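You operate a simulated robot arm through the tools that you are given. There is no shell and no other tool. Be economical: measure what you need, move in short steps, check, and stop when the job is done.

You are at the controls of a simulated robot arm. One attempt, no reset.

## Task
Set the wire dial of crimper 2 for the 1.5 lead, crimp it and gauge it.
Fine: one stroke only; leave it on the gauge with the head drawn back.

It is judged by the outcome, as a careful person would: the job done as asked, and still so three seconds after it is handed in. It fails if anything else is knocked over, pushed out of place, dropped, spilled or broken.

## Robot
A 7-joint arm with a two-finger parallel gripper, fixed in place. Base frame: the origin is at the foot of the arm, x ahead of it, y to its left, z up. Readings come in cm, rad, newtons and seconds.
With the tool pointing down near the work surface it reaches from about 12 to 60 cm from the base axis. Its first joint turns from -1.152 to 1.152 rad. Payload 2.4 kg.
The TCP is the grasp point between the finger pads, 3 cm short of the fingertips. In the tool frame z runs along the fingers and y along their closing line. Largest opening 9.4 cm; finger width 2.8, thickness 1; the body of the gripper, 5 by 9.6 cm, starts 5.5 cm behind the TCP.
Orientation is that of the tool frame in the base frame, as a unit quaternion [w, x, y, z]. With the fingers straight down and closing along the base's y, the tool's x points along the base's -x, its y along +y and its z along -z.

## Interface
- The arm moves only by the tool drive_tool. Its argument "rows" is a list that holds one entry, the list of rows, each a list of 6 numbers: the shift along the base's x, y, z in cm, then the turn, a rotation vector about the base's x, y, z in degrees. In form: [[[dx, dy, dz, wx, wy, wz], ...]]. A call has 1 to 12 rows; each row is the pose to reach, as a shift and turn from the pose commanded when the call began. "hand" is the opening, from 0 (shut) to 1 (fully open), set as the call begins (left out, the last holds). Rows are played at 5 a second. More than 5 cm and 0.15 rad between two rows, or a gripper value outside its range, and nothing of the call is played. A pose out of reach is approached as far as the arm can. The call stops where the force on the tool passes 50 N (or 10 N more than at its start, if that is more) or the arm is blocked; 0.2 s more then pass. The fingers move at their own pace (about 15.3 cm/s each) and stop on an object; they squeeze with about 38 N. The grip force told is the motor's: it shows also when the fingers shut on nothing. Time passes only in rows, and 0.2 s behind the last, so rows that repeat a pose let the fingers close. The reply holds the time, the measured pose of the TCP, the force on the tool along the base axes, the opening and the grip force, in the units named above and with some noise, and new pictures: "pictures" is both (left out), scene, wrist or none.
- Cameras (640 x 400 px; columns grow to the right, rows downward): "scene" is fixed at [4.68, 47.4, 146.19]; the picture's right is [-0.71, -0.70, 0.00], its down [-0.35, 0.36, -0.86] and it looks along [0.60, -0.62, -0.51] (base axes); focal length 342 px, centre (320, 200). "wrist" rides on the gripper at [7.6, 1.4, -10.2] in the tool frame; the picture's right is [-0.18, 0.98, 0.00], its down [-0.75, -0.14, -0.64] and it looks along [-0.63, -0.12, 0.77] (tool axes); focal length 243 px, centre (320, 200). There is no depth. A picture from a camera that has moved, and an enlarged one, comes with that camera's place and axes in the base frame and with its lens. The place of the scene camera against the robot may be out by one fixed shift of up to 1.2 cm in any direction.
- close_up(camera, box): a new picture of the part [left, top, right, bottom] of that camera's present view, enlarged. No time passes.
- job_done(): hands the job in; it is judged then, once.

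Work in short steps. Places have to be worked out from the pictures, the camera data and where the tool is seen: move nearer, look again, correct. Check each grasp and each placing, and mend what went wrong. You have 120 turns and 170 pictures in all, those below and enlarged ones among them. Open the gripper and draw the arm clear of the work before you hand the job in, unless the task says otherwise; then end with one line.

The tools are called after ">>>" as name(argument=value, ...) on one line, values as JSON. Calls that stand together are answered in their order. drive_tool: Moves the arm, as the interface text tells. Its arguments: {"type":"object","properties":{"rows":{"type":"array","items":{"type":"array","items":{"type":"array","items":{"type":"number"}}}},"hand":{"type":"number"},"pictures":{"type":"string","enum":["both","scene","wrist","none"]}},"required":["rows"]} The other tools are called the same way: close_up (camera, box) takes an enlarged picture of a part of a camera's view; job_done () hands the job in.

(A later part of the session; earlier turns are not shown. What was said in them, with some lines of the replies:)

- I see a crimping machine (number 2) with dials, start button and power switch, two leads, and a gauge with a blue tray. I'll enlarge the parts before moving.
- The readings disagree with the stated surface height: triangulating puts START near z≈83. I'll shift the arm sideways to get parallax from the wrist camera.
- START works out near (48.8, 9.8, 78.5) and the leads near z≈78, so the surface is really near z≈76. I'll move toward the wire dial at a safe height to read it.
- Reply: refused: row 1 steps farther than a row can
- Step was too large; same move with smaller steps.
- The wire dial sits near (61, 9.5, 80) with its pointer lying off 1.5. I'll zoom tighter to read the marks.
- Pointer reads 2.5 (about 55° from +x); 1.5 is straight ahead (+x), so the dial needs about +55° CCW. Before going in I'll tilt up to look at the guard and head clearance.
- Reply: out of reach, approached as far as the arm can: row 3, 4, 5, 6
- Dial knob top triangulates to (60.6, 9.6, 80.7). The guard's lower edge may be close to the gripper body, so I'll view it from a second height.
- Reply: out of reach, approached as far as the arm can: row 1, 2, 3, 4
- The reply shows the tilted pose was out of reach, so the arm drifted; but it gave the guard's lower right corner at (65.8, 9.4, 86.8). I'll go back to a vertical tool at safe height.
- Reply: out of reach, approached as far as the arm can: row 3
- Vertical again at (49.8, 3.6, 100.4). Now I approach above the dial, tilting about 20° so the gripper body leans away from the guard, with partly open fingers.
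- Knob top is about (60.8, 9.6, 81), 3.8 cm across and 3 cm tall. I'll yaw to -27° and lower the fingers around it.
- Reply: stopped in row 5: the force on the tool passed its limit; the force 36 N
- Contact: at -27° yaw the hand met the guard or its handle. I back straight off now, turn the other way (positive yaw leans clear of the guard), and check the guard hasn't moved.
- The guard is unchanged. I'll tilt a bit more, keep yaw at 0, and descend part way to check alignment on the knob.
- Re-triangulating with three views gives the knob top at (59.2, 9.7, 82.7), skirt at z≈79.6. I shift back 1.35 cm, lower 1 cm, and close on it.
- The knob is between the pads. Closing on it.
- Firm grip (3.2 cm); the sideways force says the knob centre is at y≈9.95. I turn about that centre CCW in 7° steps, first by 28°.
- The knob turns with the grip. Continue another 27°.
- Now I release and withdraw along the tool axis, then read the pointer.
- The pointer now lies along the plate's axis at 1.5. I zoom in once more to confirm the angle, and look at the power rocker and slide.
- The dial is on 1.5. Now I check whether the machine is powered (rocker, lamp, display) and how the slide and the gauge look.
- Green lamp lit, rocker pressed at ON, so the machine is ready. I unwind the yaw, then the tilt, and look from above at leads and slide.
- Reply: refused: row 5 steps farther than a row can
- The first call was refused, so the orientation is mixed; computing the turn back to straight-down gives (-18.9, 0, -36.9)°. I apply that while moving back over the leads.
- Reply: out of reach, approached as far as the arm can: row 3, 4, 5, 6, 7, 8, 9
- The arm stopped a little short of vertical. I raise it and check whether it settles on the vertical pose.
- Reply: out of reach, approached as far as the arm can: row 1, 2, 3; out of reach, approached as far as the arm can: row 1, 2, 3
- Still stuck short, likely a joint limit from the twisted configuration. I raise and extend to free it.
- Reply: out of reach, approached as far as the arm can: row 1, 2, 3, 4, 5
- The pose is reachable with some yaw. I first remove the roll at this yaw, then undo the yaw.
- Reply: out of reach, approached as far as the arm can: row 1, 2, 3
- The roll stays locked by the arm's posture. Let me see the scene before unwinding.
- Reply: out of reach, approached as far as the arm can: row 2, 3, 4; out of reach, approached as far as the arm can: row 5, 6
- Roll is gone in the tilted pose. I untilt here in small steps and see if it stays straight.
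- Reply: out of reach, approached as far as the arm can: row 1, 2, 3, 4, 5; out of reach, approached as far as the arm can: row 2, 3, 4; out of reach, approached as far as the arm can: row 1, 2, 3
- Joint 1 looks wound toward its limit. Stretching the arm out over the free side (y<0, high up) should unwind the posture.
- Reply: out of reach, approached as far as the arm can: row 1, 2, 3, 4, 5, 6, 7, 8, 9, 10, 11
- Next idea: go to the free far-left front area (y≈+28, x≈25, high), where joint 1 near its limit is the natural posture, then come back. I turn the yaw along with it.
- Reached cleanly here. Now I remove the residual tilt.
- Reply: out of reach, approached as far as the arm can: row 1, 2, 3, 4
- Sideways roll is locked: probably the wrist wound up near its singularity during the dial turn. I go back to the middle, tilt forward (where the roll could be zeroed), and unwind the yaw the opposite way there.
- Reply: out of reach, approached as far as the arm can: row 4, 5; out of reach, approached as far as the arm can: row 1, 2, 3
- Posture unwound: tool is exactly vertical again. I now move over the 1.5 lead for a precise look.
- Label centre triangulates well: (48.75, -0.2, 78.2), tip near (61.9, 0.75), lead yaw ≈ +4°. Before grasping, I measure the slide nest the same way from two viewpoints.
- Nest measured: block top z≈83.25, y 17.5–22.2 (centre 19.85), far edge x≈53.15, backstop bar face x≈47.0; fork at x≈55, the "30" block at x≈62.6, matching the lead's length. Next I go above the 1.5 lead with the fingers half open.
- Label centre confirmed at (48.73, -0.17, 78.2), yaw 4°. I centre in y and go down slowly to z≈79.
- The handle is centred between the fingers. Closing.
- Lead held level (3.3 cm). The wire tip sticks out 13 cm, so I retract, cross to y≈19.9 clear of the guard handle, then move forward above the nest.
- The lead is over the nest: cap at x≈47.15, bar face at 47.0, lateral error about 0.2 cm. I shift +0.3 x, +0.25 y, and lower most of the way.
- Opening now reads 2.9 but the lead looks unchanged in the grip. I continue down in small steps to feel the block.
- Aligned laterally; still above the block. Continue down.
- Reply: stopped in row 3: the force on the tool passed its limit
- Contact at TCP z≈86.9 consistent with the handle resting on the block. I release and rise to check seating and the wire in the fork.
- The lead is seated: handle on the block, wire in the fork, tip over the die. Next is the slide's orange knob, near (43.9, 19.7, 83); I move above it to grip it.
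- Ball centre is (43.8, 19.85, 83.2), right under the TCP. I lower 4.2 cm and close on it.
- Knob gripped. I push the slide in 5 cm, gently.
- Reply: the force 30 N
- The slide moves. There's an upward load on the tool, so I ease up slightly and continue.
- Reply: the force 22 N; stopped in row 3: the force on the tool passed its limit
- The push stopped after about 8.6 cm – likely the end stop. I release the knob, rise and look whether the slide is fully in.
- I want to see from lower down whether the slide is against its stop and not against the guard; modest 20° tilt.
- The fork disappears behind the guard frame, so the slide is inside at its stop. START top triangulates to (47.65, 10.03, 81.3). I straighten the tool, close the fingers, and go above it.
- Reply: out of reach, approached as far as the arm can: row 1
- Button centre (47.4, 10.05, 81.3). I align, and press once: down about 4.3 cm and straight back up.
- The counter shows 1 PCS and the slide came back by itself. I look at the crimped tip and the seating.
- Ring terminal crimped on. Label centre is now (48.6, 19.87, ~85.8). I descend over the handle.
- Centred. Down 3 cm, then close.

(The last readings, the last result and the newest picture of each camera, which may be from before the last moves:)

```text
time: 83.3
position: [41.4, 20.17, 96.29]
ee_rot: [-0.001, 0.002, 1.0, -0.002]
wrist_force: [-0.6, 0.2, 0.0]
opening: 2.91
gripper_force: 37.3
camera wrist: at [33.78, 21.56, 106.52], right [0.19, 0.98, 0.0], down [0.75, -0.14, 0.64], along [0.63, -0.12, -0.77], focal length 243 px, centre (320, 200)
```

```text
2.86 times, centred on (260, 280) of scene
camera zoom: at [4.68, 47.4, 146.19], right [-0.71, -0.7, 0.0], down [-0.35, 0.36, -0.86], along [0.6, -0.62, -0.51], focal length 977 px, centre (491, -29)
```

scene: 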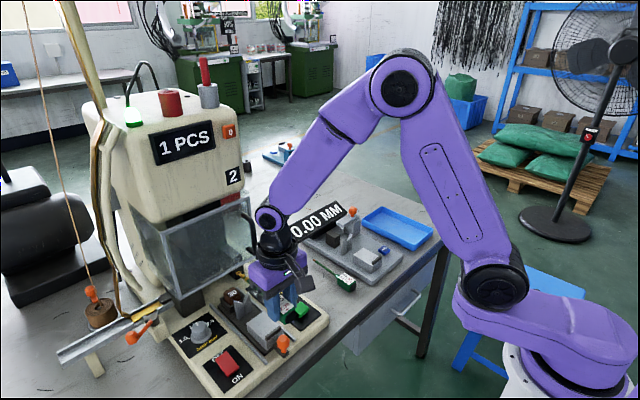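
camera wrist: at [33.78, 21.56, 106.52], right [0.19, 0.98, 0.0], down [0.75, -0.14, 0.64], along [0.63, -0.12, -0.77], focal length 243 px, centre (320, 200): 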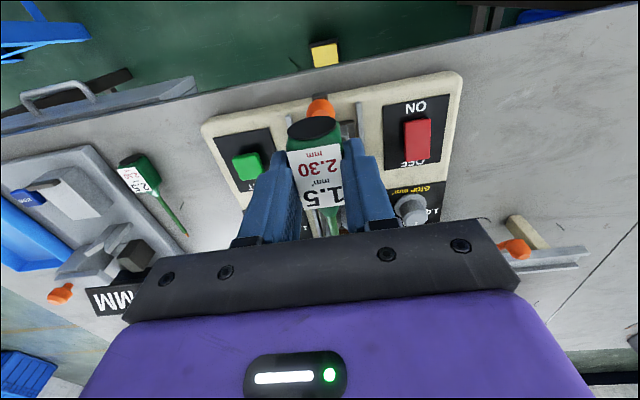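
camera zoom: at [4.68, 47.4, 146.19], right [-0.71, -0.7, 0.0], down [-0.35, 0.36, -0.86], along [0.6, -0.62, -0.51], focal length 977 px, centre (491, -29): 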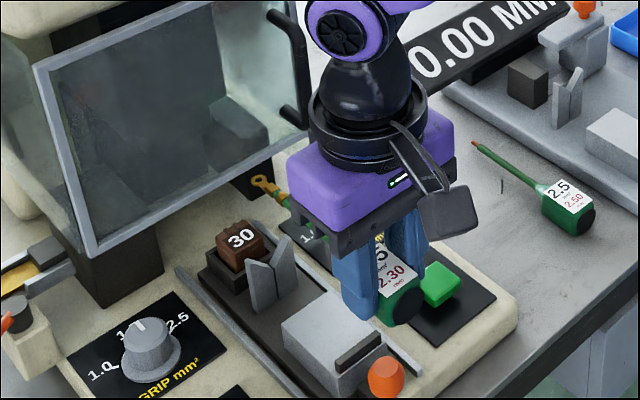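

Lead is back in the grip with its terminal. I carry it high toward the gauge and measure that from two viewpoints.

>>> drive_tool(rows=[[[0, -4, 2, 0, 0, 0], [0, -8, 4, 0, 0, 0], [0, -12, 5.7, 0, 0, 0], [0, -16.5, 5.7, 0, 0, 0], [0, -21, 5.7, 0, 0, 0], [0, -25.5, 5.7, 0, 0, 0], [-1, -30, 5.7, 0, 0, 0], [-1, -30, 5.7, 0, 0, 0]]], pictures="wrist")

>>> close_up(camera="wrist", box=[100, 40, 340, 230])

>>> drive_tool(rows=[[[0, -3, 0, 0, 0, 0], [0, -6, 0, 0, 0, 0], [0, -9, 0, 0, 0, 0], [2, -12, 0, 0, 0, 0], [2, -14, 0, 0, 0, 0], [2, -14, 0, 0, 0, 0]]], pictures="wrist")

>>> close_up(camera="wrist", box=[240, 40, 480, 230])

```text
time: 85.1
position: [40.52, -9.86, 101.76]
ee_rot: [-0.001, 0.002, 1.0, -0.002]
wrist_force: [0.5, -0.7, -0.9]
opening: 2.88
gripper_force: 37.4
camera wrist: at [32.97, -8.45, 112.09], right [0.19, 0.98, 0.0], down [0.75, -0.14, 0.64], along [0.63, -0.12, -0.77], focal length 243 px, centre (320, 200)
```

wrist: 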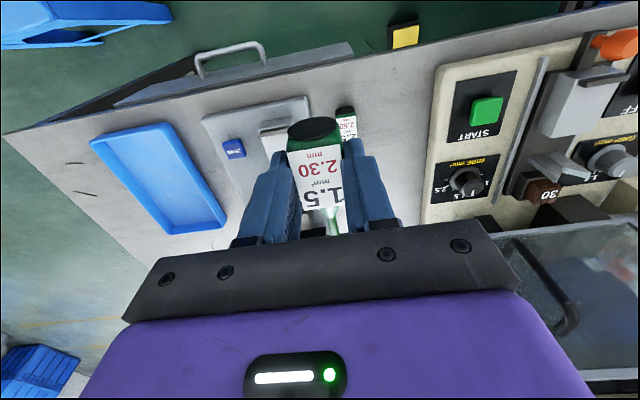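

```text
2.11 times, centred on (220, 135) of wrist
camera zoom: at [32.97, -8.45, 112.09], right [0.19, 0.98, 0.0], down [0.75, -0.14, 0.64], along [0.63, -0.12, -0.77], focal length 511 px, centre (530, 337)
```

zoom: 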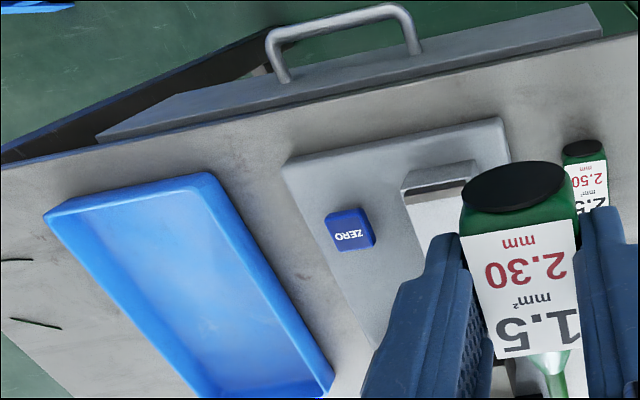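

```text
time: 86.5
position: [42.83, -24.21, 101.94]
ee_rot: [-0.001, 0.002, 1.0, -0.001]
wrist_force: [-0.3, -0.2, -0.3]
opening: 2.9
gripper_force: 37.7
camera wrist: at [35.26, -22.67, 112.02], right [0.19, 0.98, 0.0], down [0.75, -0.14, 0.64], along [0.63, -0.12, -0.77], focal length 243 px, centre (320, 200)
```

wrist: 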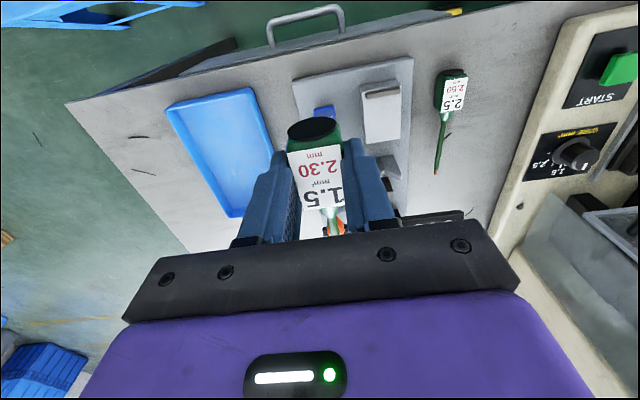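

```text
2.11 times, centred on (360, 135) of wrist
camera zoom: at [35.26, -22.67, 112.02], right [0.19, 0.98, 0.0], down [0.75, -0.14, 0.64], along [0.63, -0.12, -0.77], focal length 511 px, centre (236, 337)
```

zoom: 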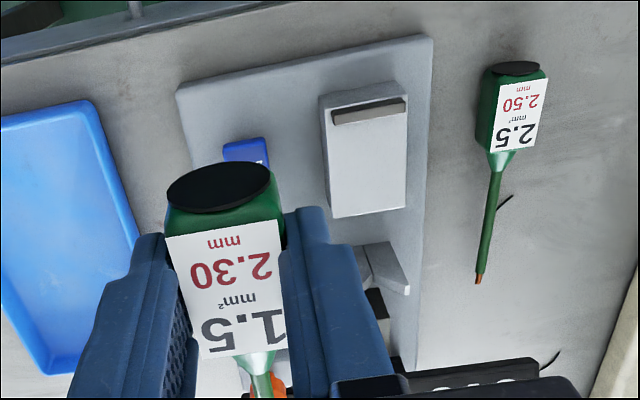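

Gauge nest by triangulation: block top z≈80.5, y centre −17.0, far edge x≈52.0, axis parallel to x. I look at the head and fork region before placing.

>>> close_up(camera="scene", box=[280, 190, 420, 290])

>>> drive_tool(rows=[[[1, -3, 2, 0, 0, 0], [3, -6, 3, 0, 0, 0], [6, -9, 4, 0, 0, 0], [8, -10, 4, 0, 0, 0], [8, -10, 4, 0, 0, 0]]], pictures="wrist")

>>> close_up(camera="wrist", box=[340, 60, 540, 240])

```text
4.00 times, centred on (350, 240) of scene
camera zoom: at [4.68, 47.4, 146.19], right [-0.71, -0.7, 0.0], down [-0.35, 0.36, -0.86], along [0.6, -0.62, -0.51], focal length 1368 px, centre (200, 40)
```

zoom: 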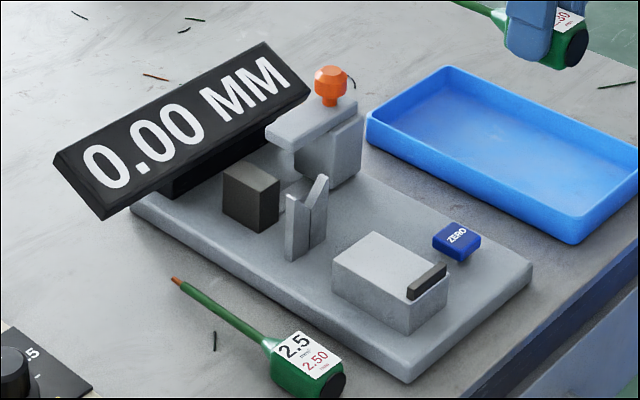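

```text
time: 87.7
position: [50.92, -34.1, 105.66]
ee_rot: [-0.001, 0.002, 1.0, -0.002]
wrist_force: [0.2, -0.1, -0.8]
opening: 2.92
gripper_force: 37.8
camera wrist: at [43.29, -32.65, 115.81], right [0.19, 0.98, 0.0], down [0.75, -0.14, 0.64], along [0.63, -0.12, -0.77], focal length 243 px, centre (320, 200)
```

wrist: 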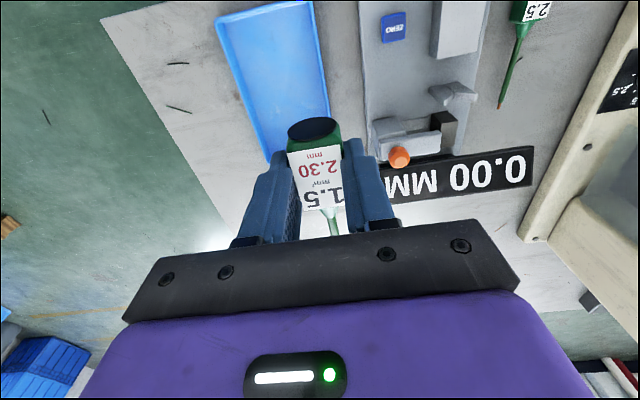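

```text
2.22 times, centred on (440, 150) of wrist
camera zoom: at [43.29, -32.65, 115.81], right [0.19, 0.98, 0.0], down [0.75, -0.14, 0.64], along [0.63, -0.12, -0.77], focal length 539 px, centre (53, 311)
```

zoom: 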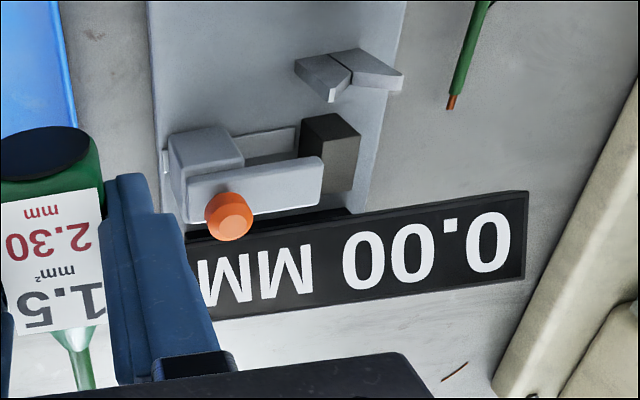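

The head (orange knob) slides along y toward a dark anvil, and is drawn back now; the crimp goes in the gap in line with the fork. I bring the lead above the gauge nest.

>>> drive_tool(rows=[[[-1, 4, -1, 0, 0, 0], [-2, 8, -2, 0, 0, 0], [-3, 12, -3, 0, 0, 0], [-3.3, 15, -5, 0, 0, 0], [-3.3, 17.15, -8, 0, 0, 0], [-3.3, 17.15, -11, 0, 0, 0], [-3.3, 17.15, -13.5, 0, 0, 0], [-3.3, 17.15, -13.5, 0, 0, 0]]], pictures="both")

>>> close_up(camera="wrist", box=[220, 40, 420, 240])

>>> close_up(camera="scene", box=[300, 180, 420, 280])

```text
time: 89.5
position: [47.28, -16.69, 92.14]
ee_rot: [-0.001, 0.002, 1.0, -0.002]
wrist_force: [-0.2, 0.1, -0.9]
opening: 2.9
gripper_force: 37.7
camera wrist: at [39.64, -15.31, 102.39], right [0.19, 0.98, 0.0], down [0.75, -0.14, 0.64], along [0.63, -0.12, -0.77], focal length 243 px, centre (320, 200)
```

scene: 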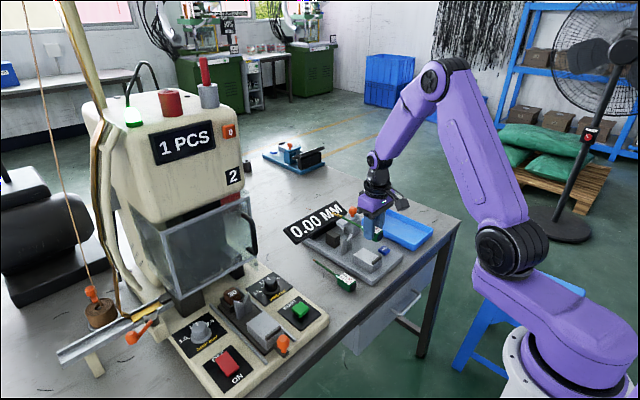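
wrist: 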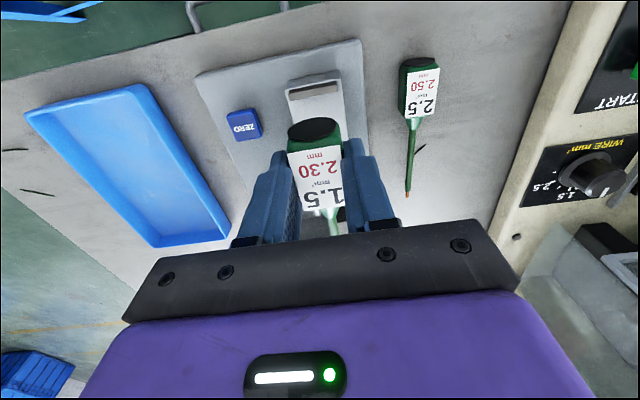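

```text
2.00 times, centred on (320, 140) of wrist
camera zoom: at [39.64, -15.31, 102.39], right [0.19, 0.98, 0.0], down [0.75, -0.14, 0.64], along [0.63, -0.12, -0.77], focal length 485 px, centre (320, 320)
```

zoom: 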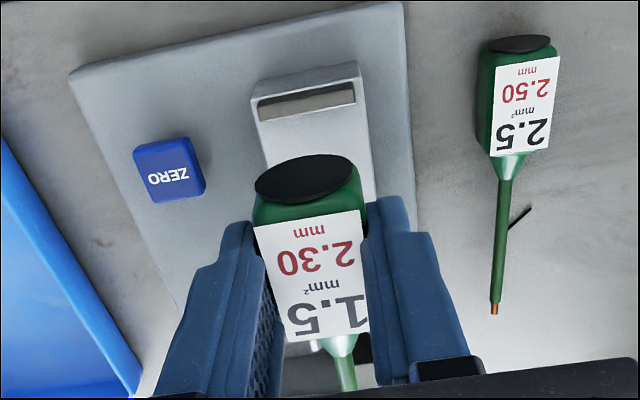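

```text
4.00 times, centred on (360, 230) of scene
camera zoom: at [4.68, 47.4, 146.19], right [-0.71, -0.7, 0.0], down [-0.35, 0.36, -0.86], along [0.6, -0.62, -0.51], focal length 1368 px, centre (160, 80)
```

zoom: 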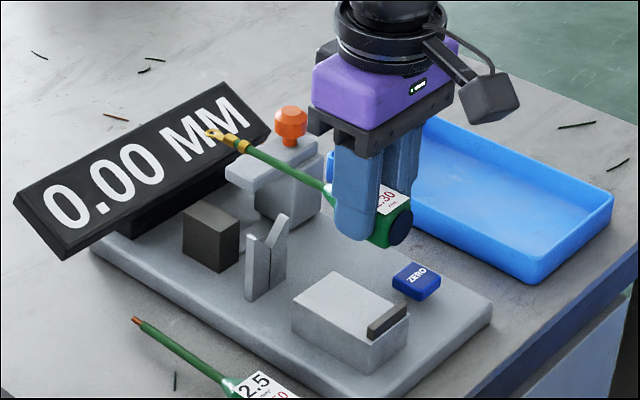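

Lateral alignment is right (bar centre y −17.03, lead y −17.0). I move 0.2 forward and lower most of the way.

>>> drive_tool(rows=[[[0.2, 0, -1.5, 0, 0, 0], [0.2, 0, -3, 0, 0, 0], [0.2, 0, -4.5, 0, 0, 0], [0.2, 0, -5.6, 0, 0, 0], [0.2, 0, -6.3, 0, 0, 0], [0.2, 0, -6.3, 0, 0, 0]]], pictures="wrist")

>>> close_up(camera="wrist", box=[220, 40, 420, 240])

>>> close_up(camera="scene", box=[310, 200, 400, 280])

```text
time: 90.9
position: [47.45, -16.92, 86.03]
ee_rot: [-0.002, 0.002, 1.0, -0.001]
wrist_force: [-0.2, -0.8, -0.4]
opening: 2.91
gripper_force: 38.1
camera wrist: at [39.86, -15.46, 96.27], right [0.19, 0.98, 0.0], down [0.75, -0.14, 0.64], along [0.63, -0.12, -0.77], focal length 243 px, centre (320, 200)
```

wrist: 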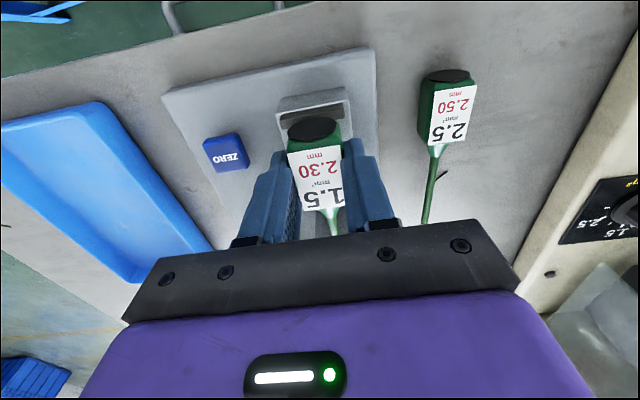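

```text
2.00 times, centred on (320, 140) of wrist
camera zoom: at [39.86, -15.46, 96.27], right [0.19, 0.98, 0.0], down [0.75, -0.14, 0.64], along [0.63, -0.12, -0.77], focal length 485 px, centre (320, 320)
```

zoom: 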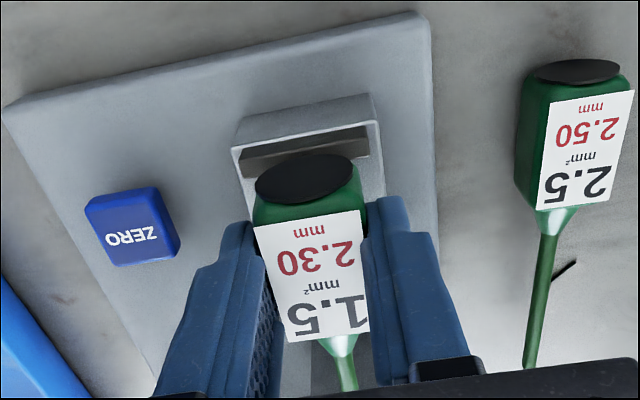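

```text
5.00 times, centred on (355, 240) of scene
camera zoom: at [4.68, 47.4, 146.19], right [-0.71, -0.7, 0.0], down [-0.35, 0.36, -0.86], along [0.6, -0.62, -0.51], focal length 1710 px, centre (145, 0)
```

zoom: 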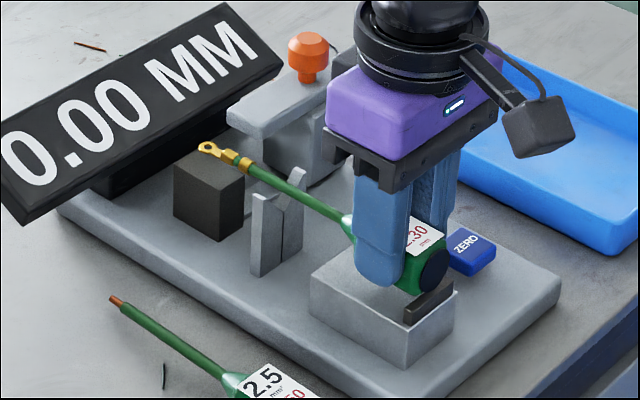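

Cap-to-bar check: with this x the cap would land on the bar (in the slide it sat 3.2 cm ahead of the bar centre). I shift 1.05 cm forward, then lower gently.

>>> drive_tool(rows=[[[0.5, 0, 0, 0, 0, 0], [1.05, 0, 0, 0, 0, 0], [1.05, 0, -0.5, 0, 0, 0], [1.05, 0, -0.9, 0, 0, 0], [1.05, 0, -0.9, 0, 0, 0]]], pictures="wrist")

>>> close_up(camera="scene", box=[310, 200, 400, 280])

>>> close_up(camera="wrist", box=[220, 40, 420, 240])

```text
time: 92.1
position: [48.55, -16.84, 85.14]
ee_rot: [-0.001, 0.001, 1.0, -0.001]
wrist_force: [0.0, -0.8, -0.5]
opening: 2.87
gripper_force: 38.2
camera wrist: at [40.91, -15.38, 95.3], right [0.19, 0.98, 0.0], down [0.75, -0.14, 0.64], along [0.63, -0.12, -0.77], focal length 243 px, centre (320, 200)
```

wrist: 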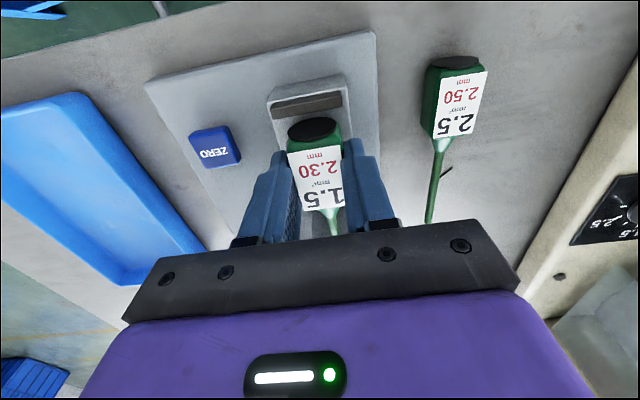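

```text
5.00 times, centred on (355, 240) of scene
camera zoom: at [4.68, 47.4, 146.19], right [-0.71, -0.7, 0.0], down [-0.35, 0.36, -0.86], along [0.6, -0.62, -0.51], focal length 1710 px, centre (145, 0)
```

zoom: 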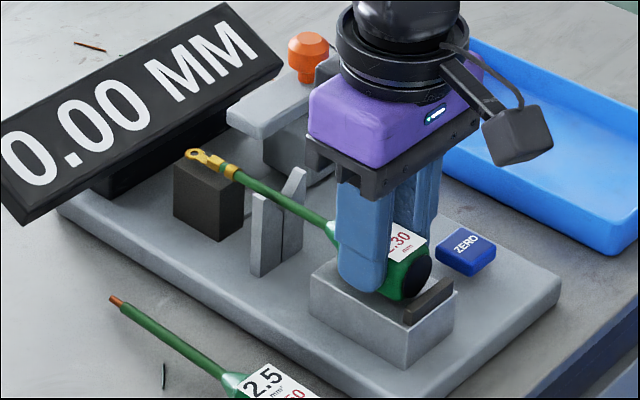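

```text
2.00 times, centred on (320, 140) of wrist
camera zoom: at [40.91, -15.38, 95.3], right [0.19, 0.98, 0.0], down [0.75, -0.14, 0.64], along [0.63, -0.12, -0.77], focal length 485 px, centre (320, 320)
```

zoom: 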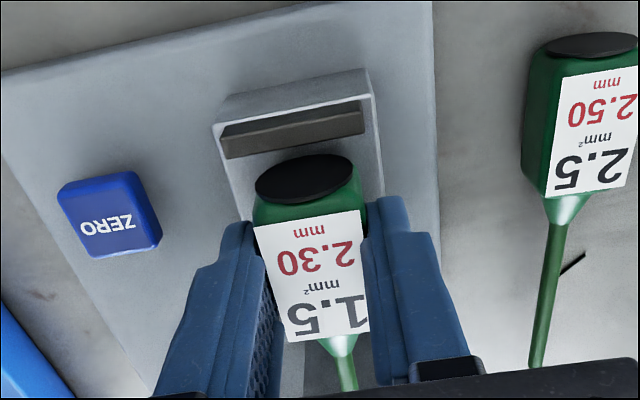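

The cap clears the bar. Lower gently until contact.

>>> drive_tool(rows=[[[0, 0, -0.3, 0, 0, 0], [0, 0, -0.6, 0, 0, 0], [0, 0, -0.8, 0, 0, 0], [0, 0, -0.8, 0, 0, 0]]], pictures="none")

>>> close_up(camera="scene", box=[310, 200, 400, 280])

```text
time: 93.1
position: [48.55, -16.85, 84.5]
ee_rot: [0.002, 0.002, 1.0, -0.002]
wrist_force: [-1.5, -0.9, 38.7]
opening: 2.9
gripper_force: 38.3
```

```text
5.00 times, centred on (355, 240) of scene
camera zoom: at [4.61, 47.42, 146.19], right [-0.71, -0.7, 0.0], down [-0.35, 0.36, -0.86], along [0.6, -0.62, -0.51], focal length 1710 px, centre (145, 0)
```

zoom: 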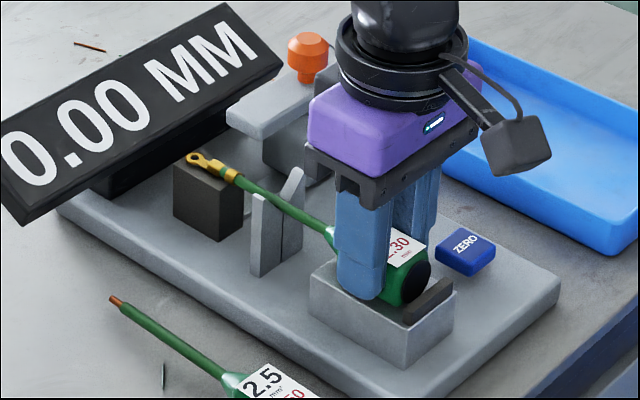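

Seated (contact at z 84.5). I ease the pressure, open, and withdraw straight up.

>>> drive_tool(rows=[[[0, 0, 0.12, 0, 0, 0], [0, 0, 0.12, 0, 0, 0]]], pictures="none")

>>> drive_tool(rows=[[[0, 0, 0, 0, 0, 0], [0, 0, 0, 0, 0, 0], [0, 0, 0, 0, 0, 0], [0, 0, 2, 0, 0, 0], [0, 0, 5, 0, 0, 0], [0, 0, 9, 0, 0, 0], [-1, 0, 13, 0, 0, 0], [-1, 0, 13, 0, 0, 0]]], hand=0.48, pictures="wrist")

>>> close_up(camera="scene", box=[290, 190, 410, 280])

>>> close_up(camera="wrist", box=[220, 60, 420, 240])

```text
time: 93.7
position: [48.46, -16.89, 84.67]
ee_rot: [0.001, 0.003, 1.0, -0.003]
wrist_force: [5.7, -4.2, 17.0]
opening: 2.88
gripper_force: 38.1
```

```text
time: 95.5
position: [47.4, -16.69, 97.71]
ee_rot: [-0.001, 0.002, 1.0, -0.002]
wrist_force: [0.2, 0.3, 0.0]
opening: 4.51
gripper_force: 0.0
camera wrist: at [39.88, -15.29, 107.95], right [0.19, 0.98, 0.0], down [0.75, -0.14, 0.64], along [0.63, -0.12, -0.77], focal length 243 px, centre (320, 200)
```

wrist: 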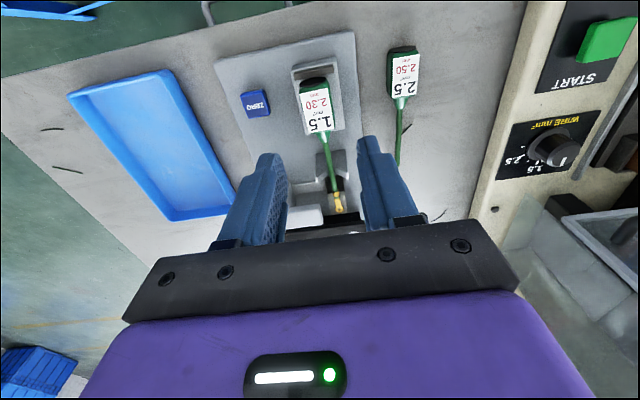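

```text
4.44 times, centred on (350, 235) of scene
camera zoom: at [4.68, 47.4, 146.19], right [-0.71, -0.7, 0.0], down [-0.35, 0.36, -0.86], along [0.6, -0.62, -0.51], focal length 1520 px, centre (187, 44)
```

zoom: 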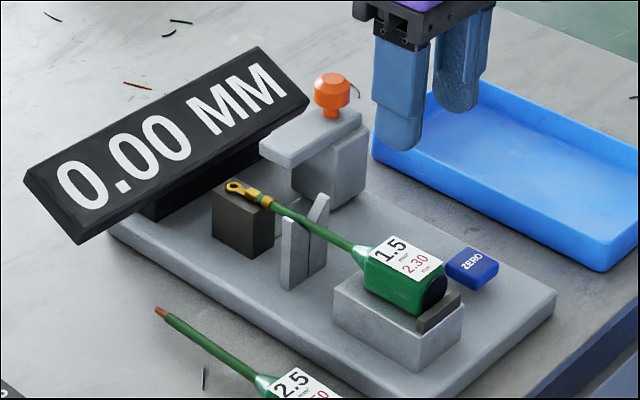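

```text
2.22 times, centred on (320, 150) of wrist
camera zoom: at [39.88, -15.29, 107.95], right [0.19, 0.98, 0.0], down [0.75, -0.14, 0.64], along [0.63, -0.12, -0.77], focal length 539 px, centre (320, 311)
```

zoom: 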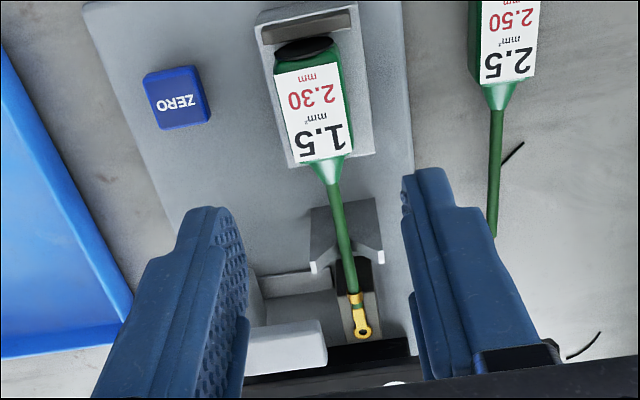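

The crimp rests on the anvil and the lead is seated. The head's orange knob is around (61, -25, 87). I move nearer to measure it, with the view kept between the fingers.

>>> drive_tool(rows=[[[2, -2, 0, 0, 0, 0], [4, -4, 0, 0, 0, 0], [6, -6, 0, 0, 0, 0], [6.5, -8, 0, 0, 0, 0], [6.5, -8, 0, 0, 0, 0]]], hand=1, pictures="wrist")

>>> close_up(camera="wrist", box=[220, 80, 420, 240])

```text
time: 96.7
position: [53.85, -24.91, 97.26]
ee_rot: [-0.001, 0.002, 1.0, -0.001]
wrist_force: [0.7, 0.1, -0.7]
opening: 9.38
gripper_force: 0.1
camera wrist: at [46.29, -23.5, 107.55], right [0.19, 0.98, 0.0], down [0.75, -0.14, 0.64], along [0.63, -0.12, -0.77], focal length 243 px, centre (320, 200)
```

wrist: 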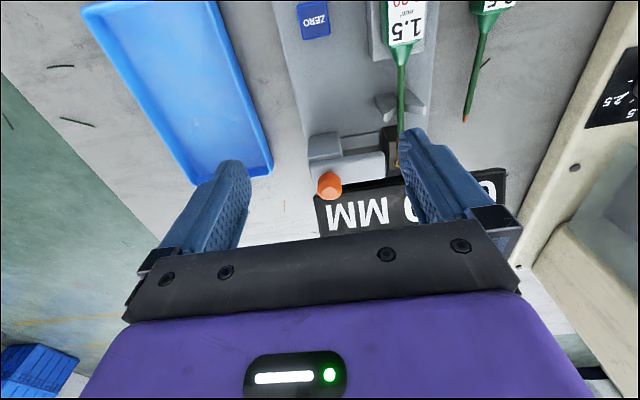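

```text
2.50 times, centred on (320, 160) of wrist
camera zoom: at [46.29, -23.5, 107.55], right [0.19, 0.98, 0.0], down [0.75, -0.14, 0.64], along [0.63, -0.12, -0.77], focal length 606 px, centre (320, 300)
```

zoom: 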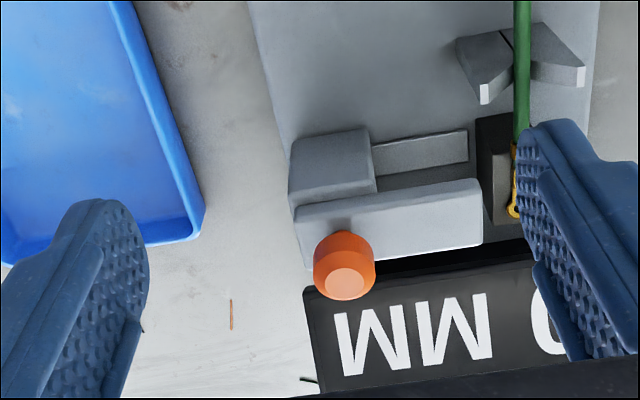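

Knob centre is (61.3, -25.35, 87.4), 2.6 cm across. I test reach above it at z≈93 with the fingers at 5 cm.

>>> drive_tool(rows=[[[2, 0, 0, 0, 0, 0], [4, -0.2, -1, 0, 0, 0], [6, -0.4, -2, 0, 0, 0], [7.3, -0.4, -3.5, 0, 0, 0], [7.3, -0.4, -3.5, 0, 0, 0]]], hand=0.5, pictures="both")

>>> close_up(camera="scene", box=[280, 160, 410, 270])

```text
time: 97.9
position: [61.13, -25.09, 93.6]
ee_rot: [-0.001, 0.003, 1.0, -0.001]
wrist_force: [-0.2, 0.7, -0.4]
opening: 4.7
gripper_force: 0.2
camera wrist: at [53.57, -23.72, 103.89], right [0.19, 0.98, 0.0], down [0.75, -0.14, 0.64], along [0.63, -0.12, -0.77], focal length 243 px, centre (320, 200)
```

scene: 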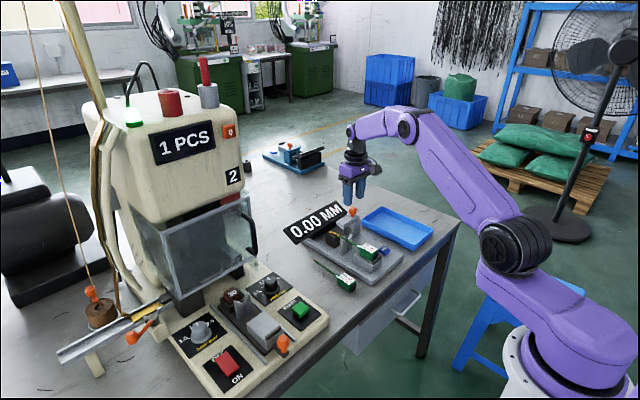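
wrist: 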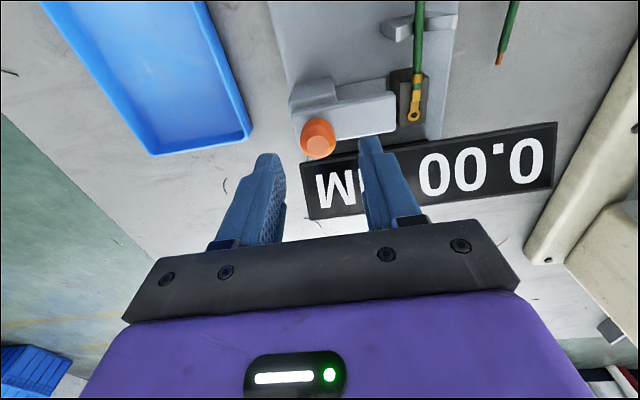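

```text
3.64 times, centred on (345, 215) of scene
camera zoom: at [4.68, 47.4, 146.19], right [-0.71, -0.7, 0.0], down [-0.35, 0.36, -0.86], along [0.6, -0.62, -0.51], focal length 1244 px, centre (229, 146)
```

zoom: 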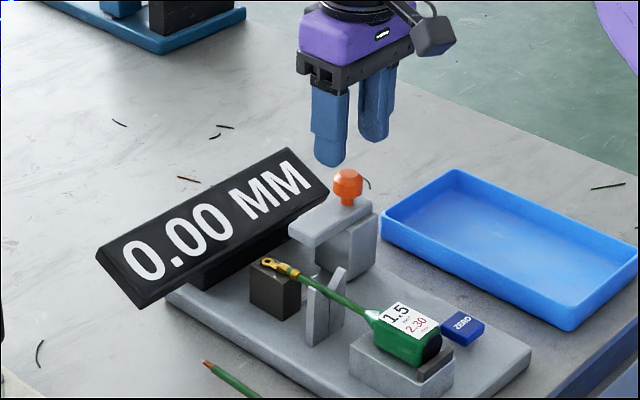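

Reach is fine vertically. Refined knob centre (61.5, -25.4, 87.0). I descend to z≈88.6 with the fingers straddling it.

>>> drive_tool(rows=[[[0.4, -0.3, -1.5, 0, 0, 0], [0.4, -0.3, -3, 0, 0, 0], [0.4, -0.3, -4.2, 0, 0, 0], [0.4, -0.3, -4.9, 0, 0, 0], [0.4, -0.3, -4.9, 0, 0, 0]]], pictures="both")

>>> close_up(camera="scene", box=[300, 180, 400, 260])

```text
time: 99.1
position: [61.53, -25.72, 89.03]
ee_rot: [-0.001, 0.003, 1.0, -0.002]
wrist_force: [-0.3, 0.5, -0.4]
opening: 4.7
gripper_force: 0.0
camera wrist: at [54.01, -24.24, 99.26], right [0.19, 0.98, 0.0], down [0.75, -0.14, 0.64], along [0.63, -0.12, -0.77], focal length 243 px, centre (320, 200)
```

scene: 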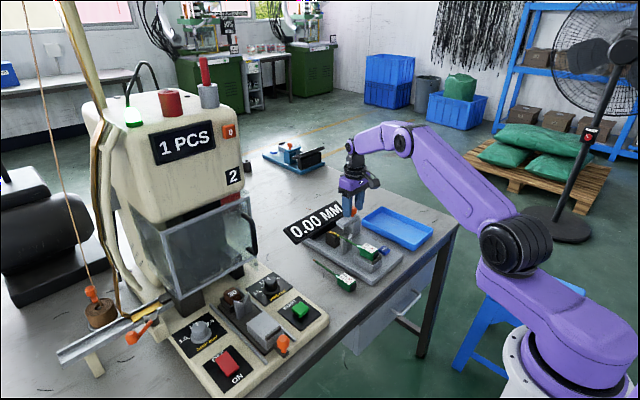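
wrist: 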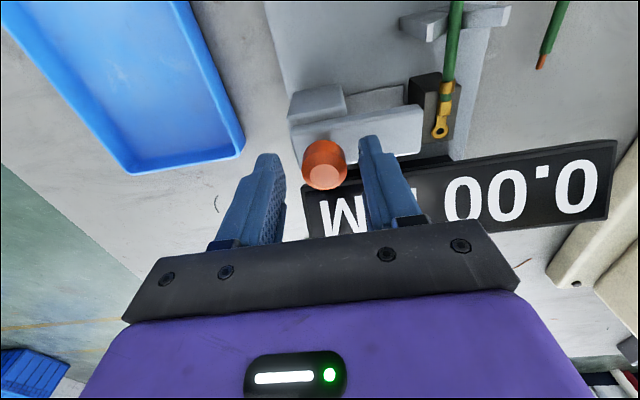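

```text
5.00 times, centred on (350, 220) of scene
camera zoom: at [4.68, 47.4, 146.19], right [-0.71, -0.7, 0.0], down [-0.35, 0.36, -0.86], along [0.6, -0.62, -0.51], focal length 1710 px, centre (170, 100)
```

zoom: 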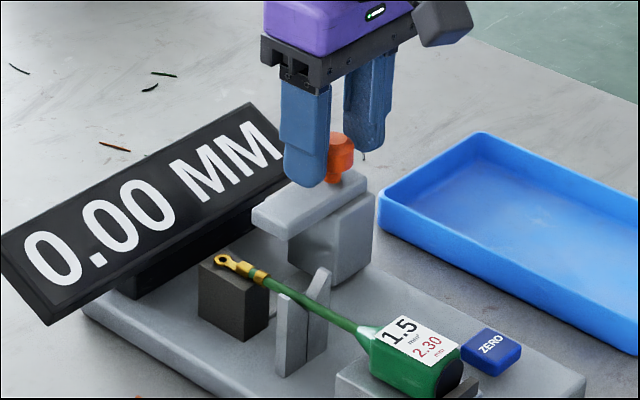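

Knob is centred between the fingers. Lower 0.3 and close.

>>> drive_tool(rows=[[[0, 0, -0.3, 0, 0, 0], [0, 0, -0.3, 0, 0, 0]]], pictures="none")

>>> drive_tool(rows=[[[0, 0, 0, 0, 0, 0], [0, 0, 0, 0, 0, 0], [0, 0, 0, 0, 0, 0]]], hand=0, pictures="wrist")

>>> close_up(camera="scene", box=[300, 180, 400, 260])

```text
time: 99.7
position: [61.56, -25.44, 88.76]
ee_rot: [-0.001, 0.003, 1.0, -0.001]
wrist_force: [-0.2, 0.0, 0.3]
opening: 4.72
gripper_force: 0.1
```

```text
time: 100.5
position: [61.68, -25.36, 88.68]
ee_rot: [-0.002, 0.002, 1.0, -0.002]
wrist_force: [-0.7, 8.1, 2.5]
opening: 2.58
gripper_force: 44.7
camera wrist: at [54.02, -24.01, 98.94], right [0.19, 0.98, 0.0], down [0.76, -0.14, 0.64], along [0.63, -0.12, -0.77], focal length 243 px, centre (320, 200)
```

wrist: 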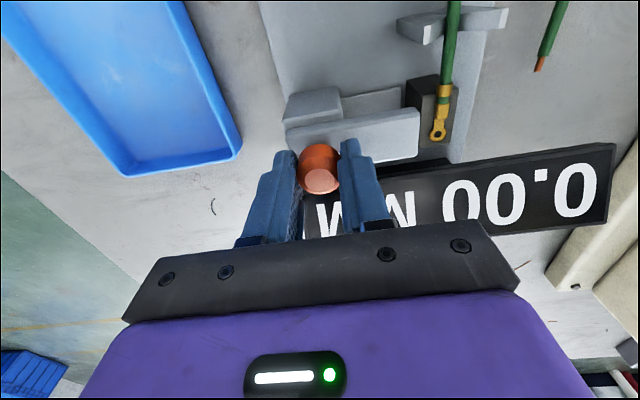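

```text
5.00 times, centred on (350, 220) of scene
camera zoom: at [4.67, 47.42, 146.18], right [-0.71, -0.7, 0.0], down [-0.35, 0.36, -0.86], along [0.6, -0.62, -0.51], focal length 1710 px, centre (170, 100)
```

zoom: 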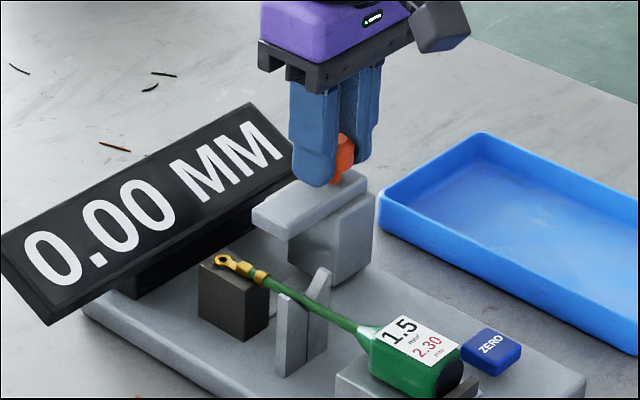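

Gripped. I slide the head +y slowly, 1.8 cm first, and watch the display.

>>> drive_tool(rows=[[[0, 0.5, 0, 0, 0, 0], [0, 0.9, 0, 0, 0, 0], [0, 1.3, 0, 0, 0, 0], [0, 1.8, 0, 0, 0, 0], [0, 1.8, 0, 0, 0, 0]]], pictures="wrist")

>>> close_up(camera="scene", box=[280, 180, 400, 260])

```text
time: 101.7
position: [61.52, -23.72, 88.51]
ee_rot: [-0.003, 0.003, 1.0, -0.001]
wrist_force: [2.2, 0.0, -19.7]
opening: 2.6
gripper_force: 45.2
camera wrist: at [54.04, -22.31, 98.96], right [0.19, 0.98, 0.0], down [0.76, -0.14, 0.64], along [0.63, -0.12, -0.77], focal length 243 px, centre (320, 200)
```

wrist: 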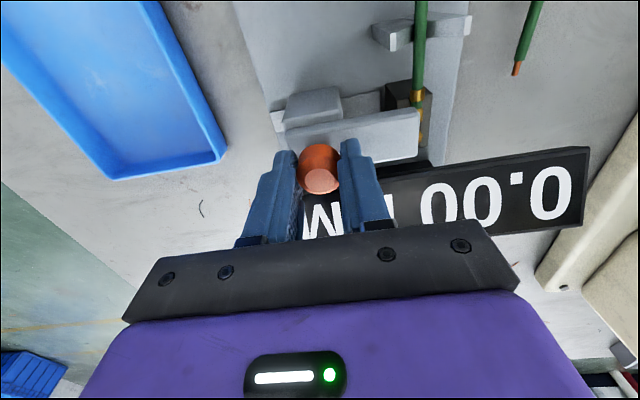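

```text
5.00 times, centred on (340, 220) of scene
camera zoom: at [4.72, 47.38, 146.2], right [-0.71, -0.7, 0.0], down [-0.36, 0.36, -0.86], along [0.6, -0.62, -0.51], focal length 1710 px, centre (220, 100)
```

zoom: 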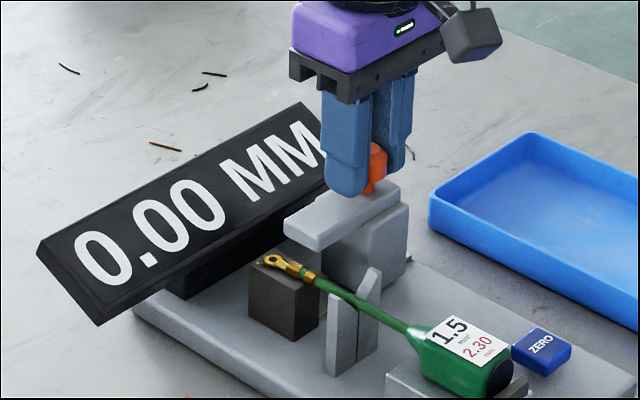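

The head's plate slides over above the crimp. Ease down 0.06 and continue +y.

>>> drive_tool(rows=[[[0, 0.3, -0.06, 0, 0, 0], [0, 0.7, -0.06, 0, 0, 0], [0, 1.1, -0.06, 0, 0, 0], [0, 1.5, -0.06, 0, 0, 0], [0, 1.5, -0.06, 0, 0, 0]]], pictures="wrist")

>>> close_up(camera="scene", box=[280, 180, 400, 260])

```text
time: 102.9
position: [61.55, -22.38, 88.7]
ee_rot: [-0.004, 0.003, 1.0, -0.001]
wrist_force: [-20.8, -1.0, -2.7]
opening: 2.57
gripper_force: 45.2
camera wrist: at [54.07, -20.89, 98.98], right [0.19, 0.98, 0.0], down [0.76, -0.14, 0.64], along [0.63, -0.12, -0.77], focal length 243 px, centre (320, 200)
```

wrist: 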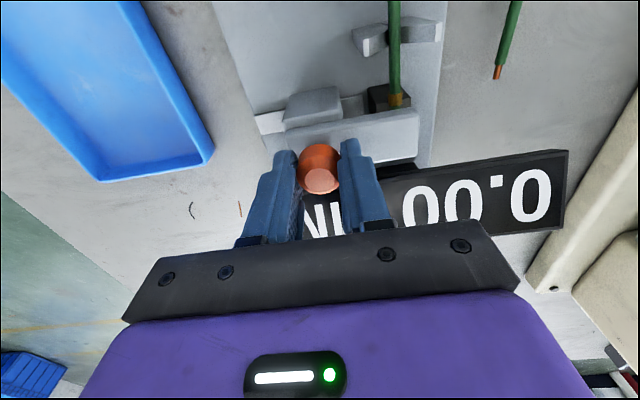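

```text
5.00 times, centred on (340, 220) of scene
camera zoom: at [4.63, 47.4, 146.19], right [-0.71, -0.7, 0.0], down [-0.35, 0.36, -0.86], along [0.6, -0.62, -0.51], focal length 1710 px, centre (220, 100)
```

zoom: 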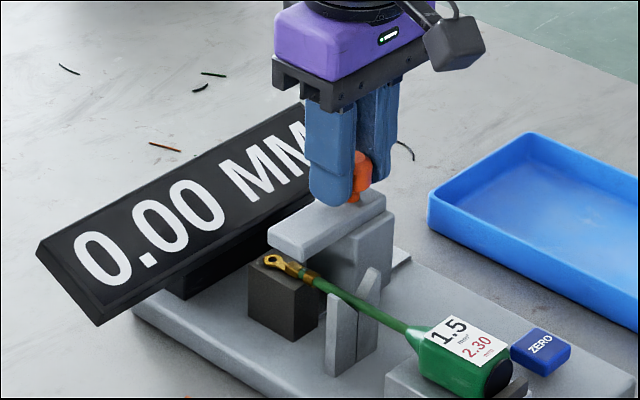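

>>> drive_tool(rows=[[[-0.08, 0.3, 0, 0, 0, 0], [-0.08, 0.7, 0, 0, 0, 0], [-0.08, 1.1, 0, 0, 0, 0], [-0.08, 1.5, 0, 0, 0, 0], [-0.08, 1.5, 0, 0, 0, 0]]], pictures="wrist")

>>> close_up(camera="scene", box=[280, 180, 400, 260])

```text
time: 104.1
position: [61.58, -21.26, 88.71]
ee_rot: [0.0, 0.004, 1.0, -0.004]
wrist_force: [-9.1, -19.1, 3.0]
opening: 2.58
gripper_force: 44.7
no pictures are left
```

```text
refused: no pictures are left
```

No pictures remain, so I continue by feel. The head now lags with −19 N in y, i.e. it is meeting a stop; I push slightly more to confirm it's firmly closed.

>>> drive_tool(rows=[[[-0.05, 0.15, 0, 0, 0, 0], [-0.05, 0.3, 0, 0, 0, 0], [-0.05, 0.3, 0, 0, 0, 0], [-0.05, 0.3, 0, 0, 0, 0]]], pictures="none")

```text
time: 105.1
position: [61.68, -21.19, 88.7]
ee_rot: [0.003, 0.006, 1.0, -0.003]
wrist_force: [8.3, -30.9, 3.1]
opening: 2.61
gripper_force: 45.1
no pictures are left
```

Firmly stopped at y −21.2 (head on the crimp). After that hold, I draw the head back to where it started (−4.95 cm commanded).

>>> drive_tool(rows=[[[0.05, -0.6, 0, 0, 0, 0], [0.05, -1.1, 0, 0, 0, 0], [0.08, -1.6, 0, 0, 0, 0], [0.08, -2.2, 0.02, 0, 0, 0], [0.1, -2.8, 0.03, 0, 0, 0], [0.1, -3.4, 0.04, 0, 0, 0], [0.12, -4.0, 0.05, 0, 0, 0], [0.12, -4.5, 0.05, 0, 0, 0], [0.12, -4.95, 0.05, 0, 0, 0], [0.12, -4.95, 0.05, 0, 0, 0]]], pictures="none")

```text
time: 107.3
position: [61.58, -25.46, 88.74]
ee_rot: [-0.002, 0.002, 1.0, -0.002]
wrist_force: [-12.2, 4.7, 14.8]
opening: 2.57
gripper_force: 44.7
no pictures are left
```

Head is back at its starting place (y −25.46). I open and rise straight up.

>>> drive_tool(rows=[[[0, 0, 0, 0, 0, 0], [0, 0, 0, 0, 0, 0], [0, 0, 0, 0, 0, 0], [0, 0, 1.5, 0, 0, 0], [0, 0, 4, 0, 0, 0], [0, 0, 8, 0, 0, 0], [0, 0, 12, 0, 0, 0], [-3, 0, 15, 0, 0, 0], [-7, 0, 17, 0, 0, 0], [-11, 0, 18, 0, 0, 0], [-15, 0, 18, 0, 0, 0]]], hand=0.5, pictures="none")

```text
time: 109.7
position: [46.33, -25.58, 107.08]
ee_rot: [-0.001, 0.002, 1.0, -0.002]
wrist_force: [0.2, 0.9, 0.0]
opening: 4.69
gripper_force: 0.0
no pictures are left
```

The gripper is open and clear at (46.3, −25.6, 107), with no load on it. The lead is on the gauge and the head is drawn back, so I hand the job in.

>>> job_done()

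```text
The job is handed in.
```

The wire dial is on 1.5 and the 1.5 lead was crimped with one stroke (counter reads 1 PCS). The lead is on the gauge: I closed the head to a firm stop and drew it back, but by force and position readings only, because the pictures had run out. I did not see the gauge reading (0.00 when last seen), and the gripper bumped the guard once, with no visible change to it.
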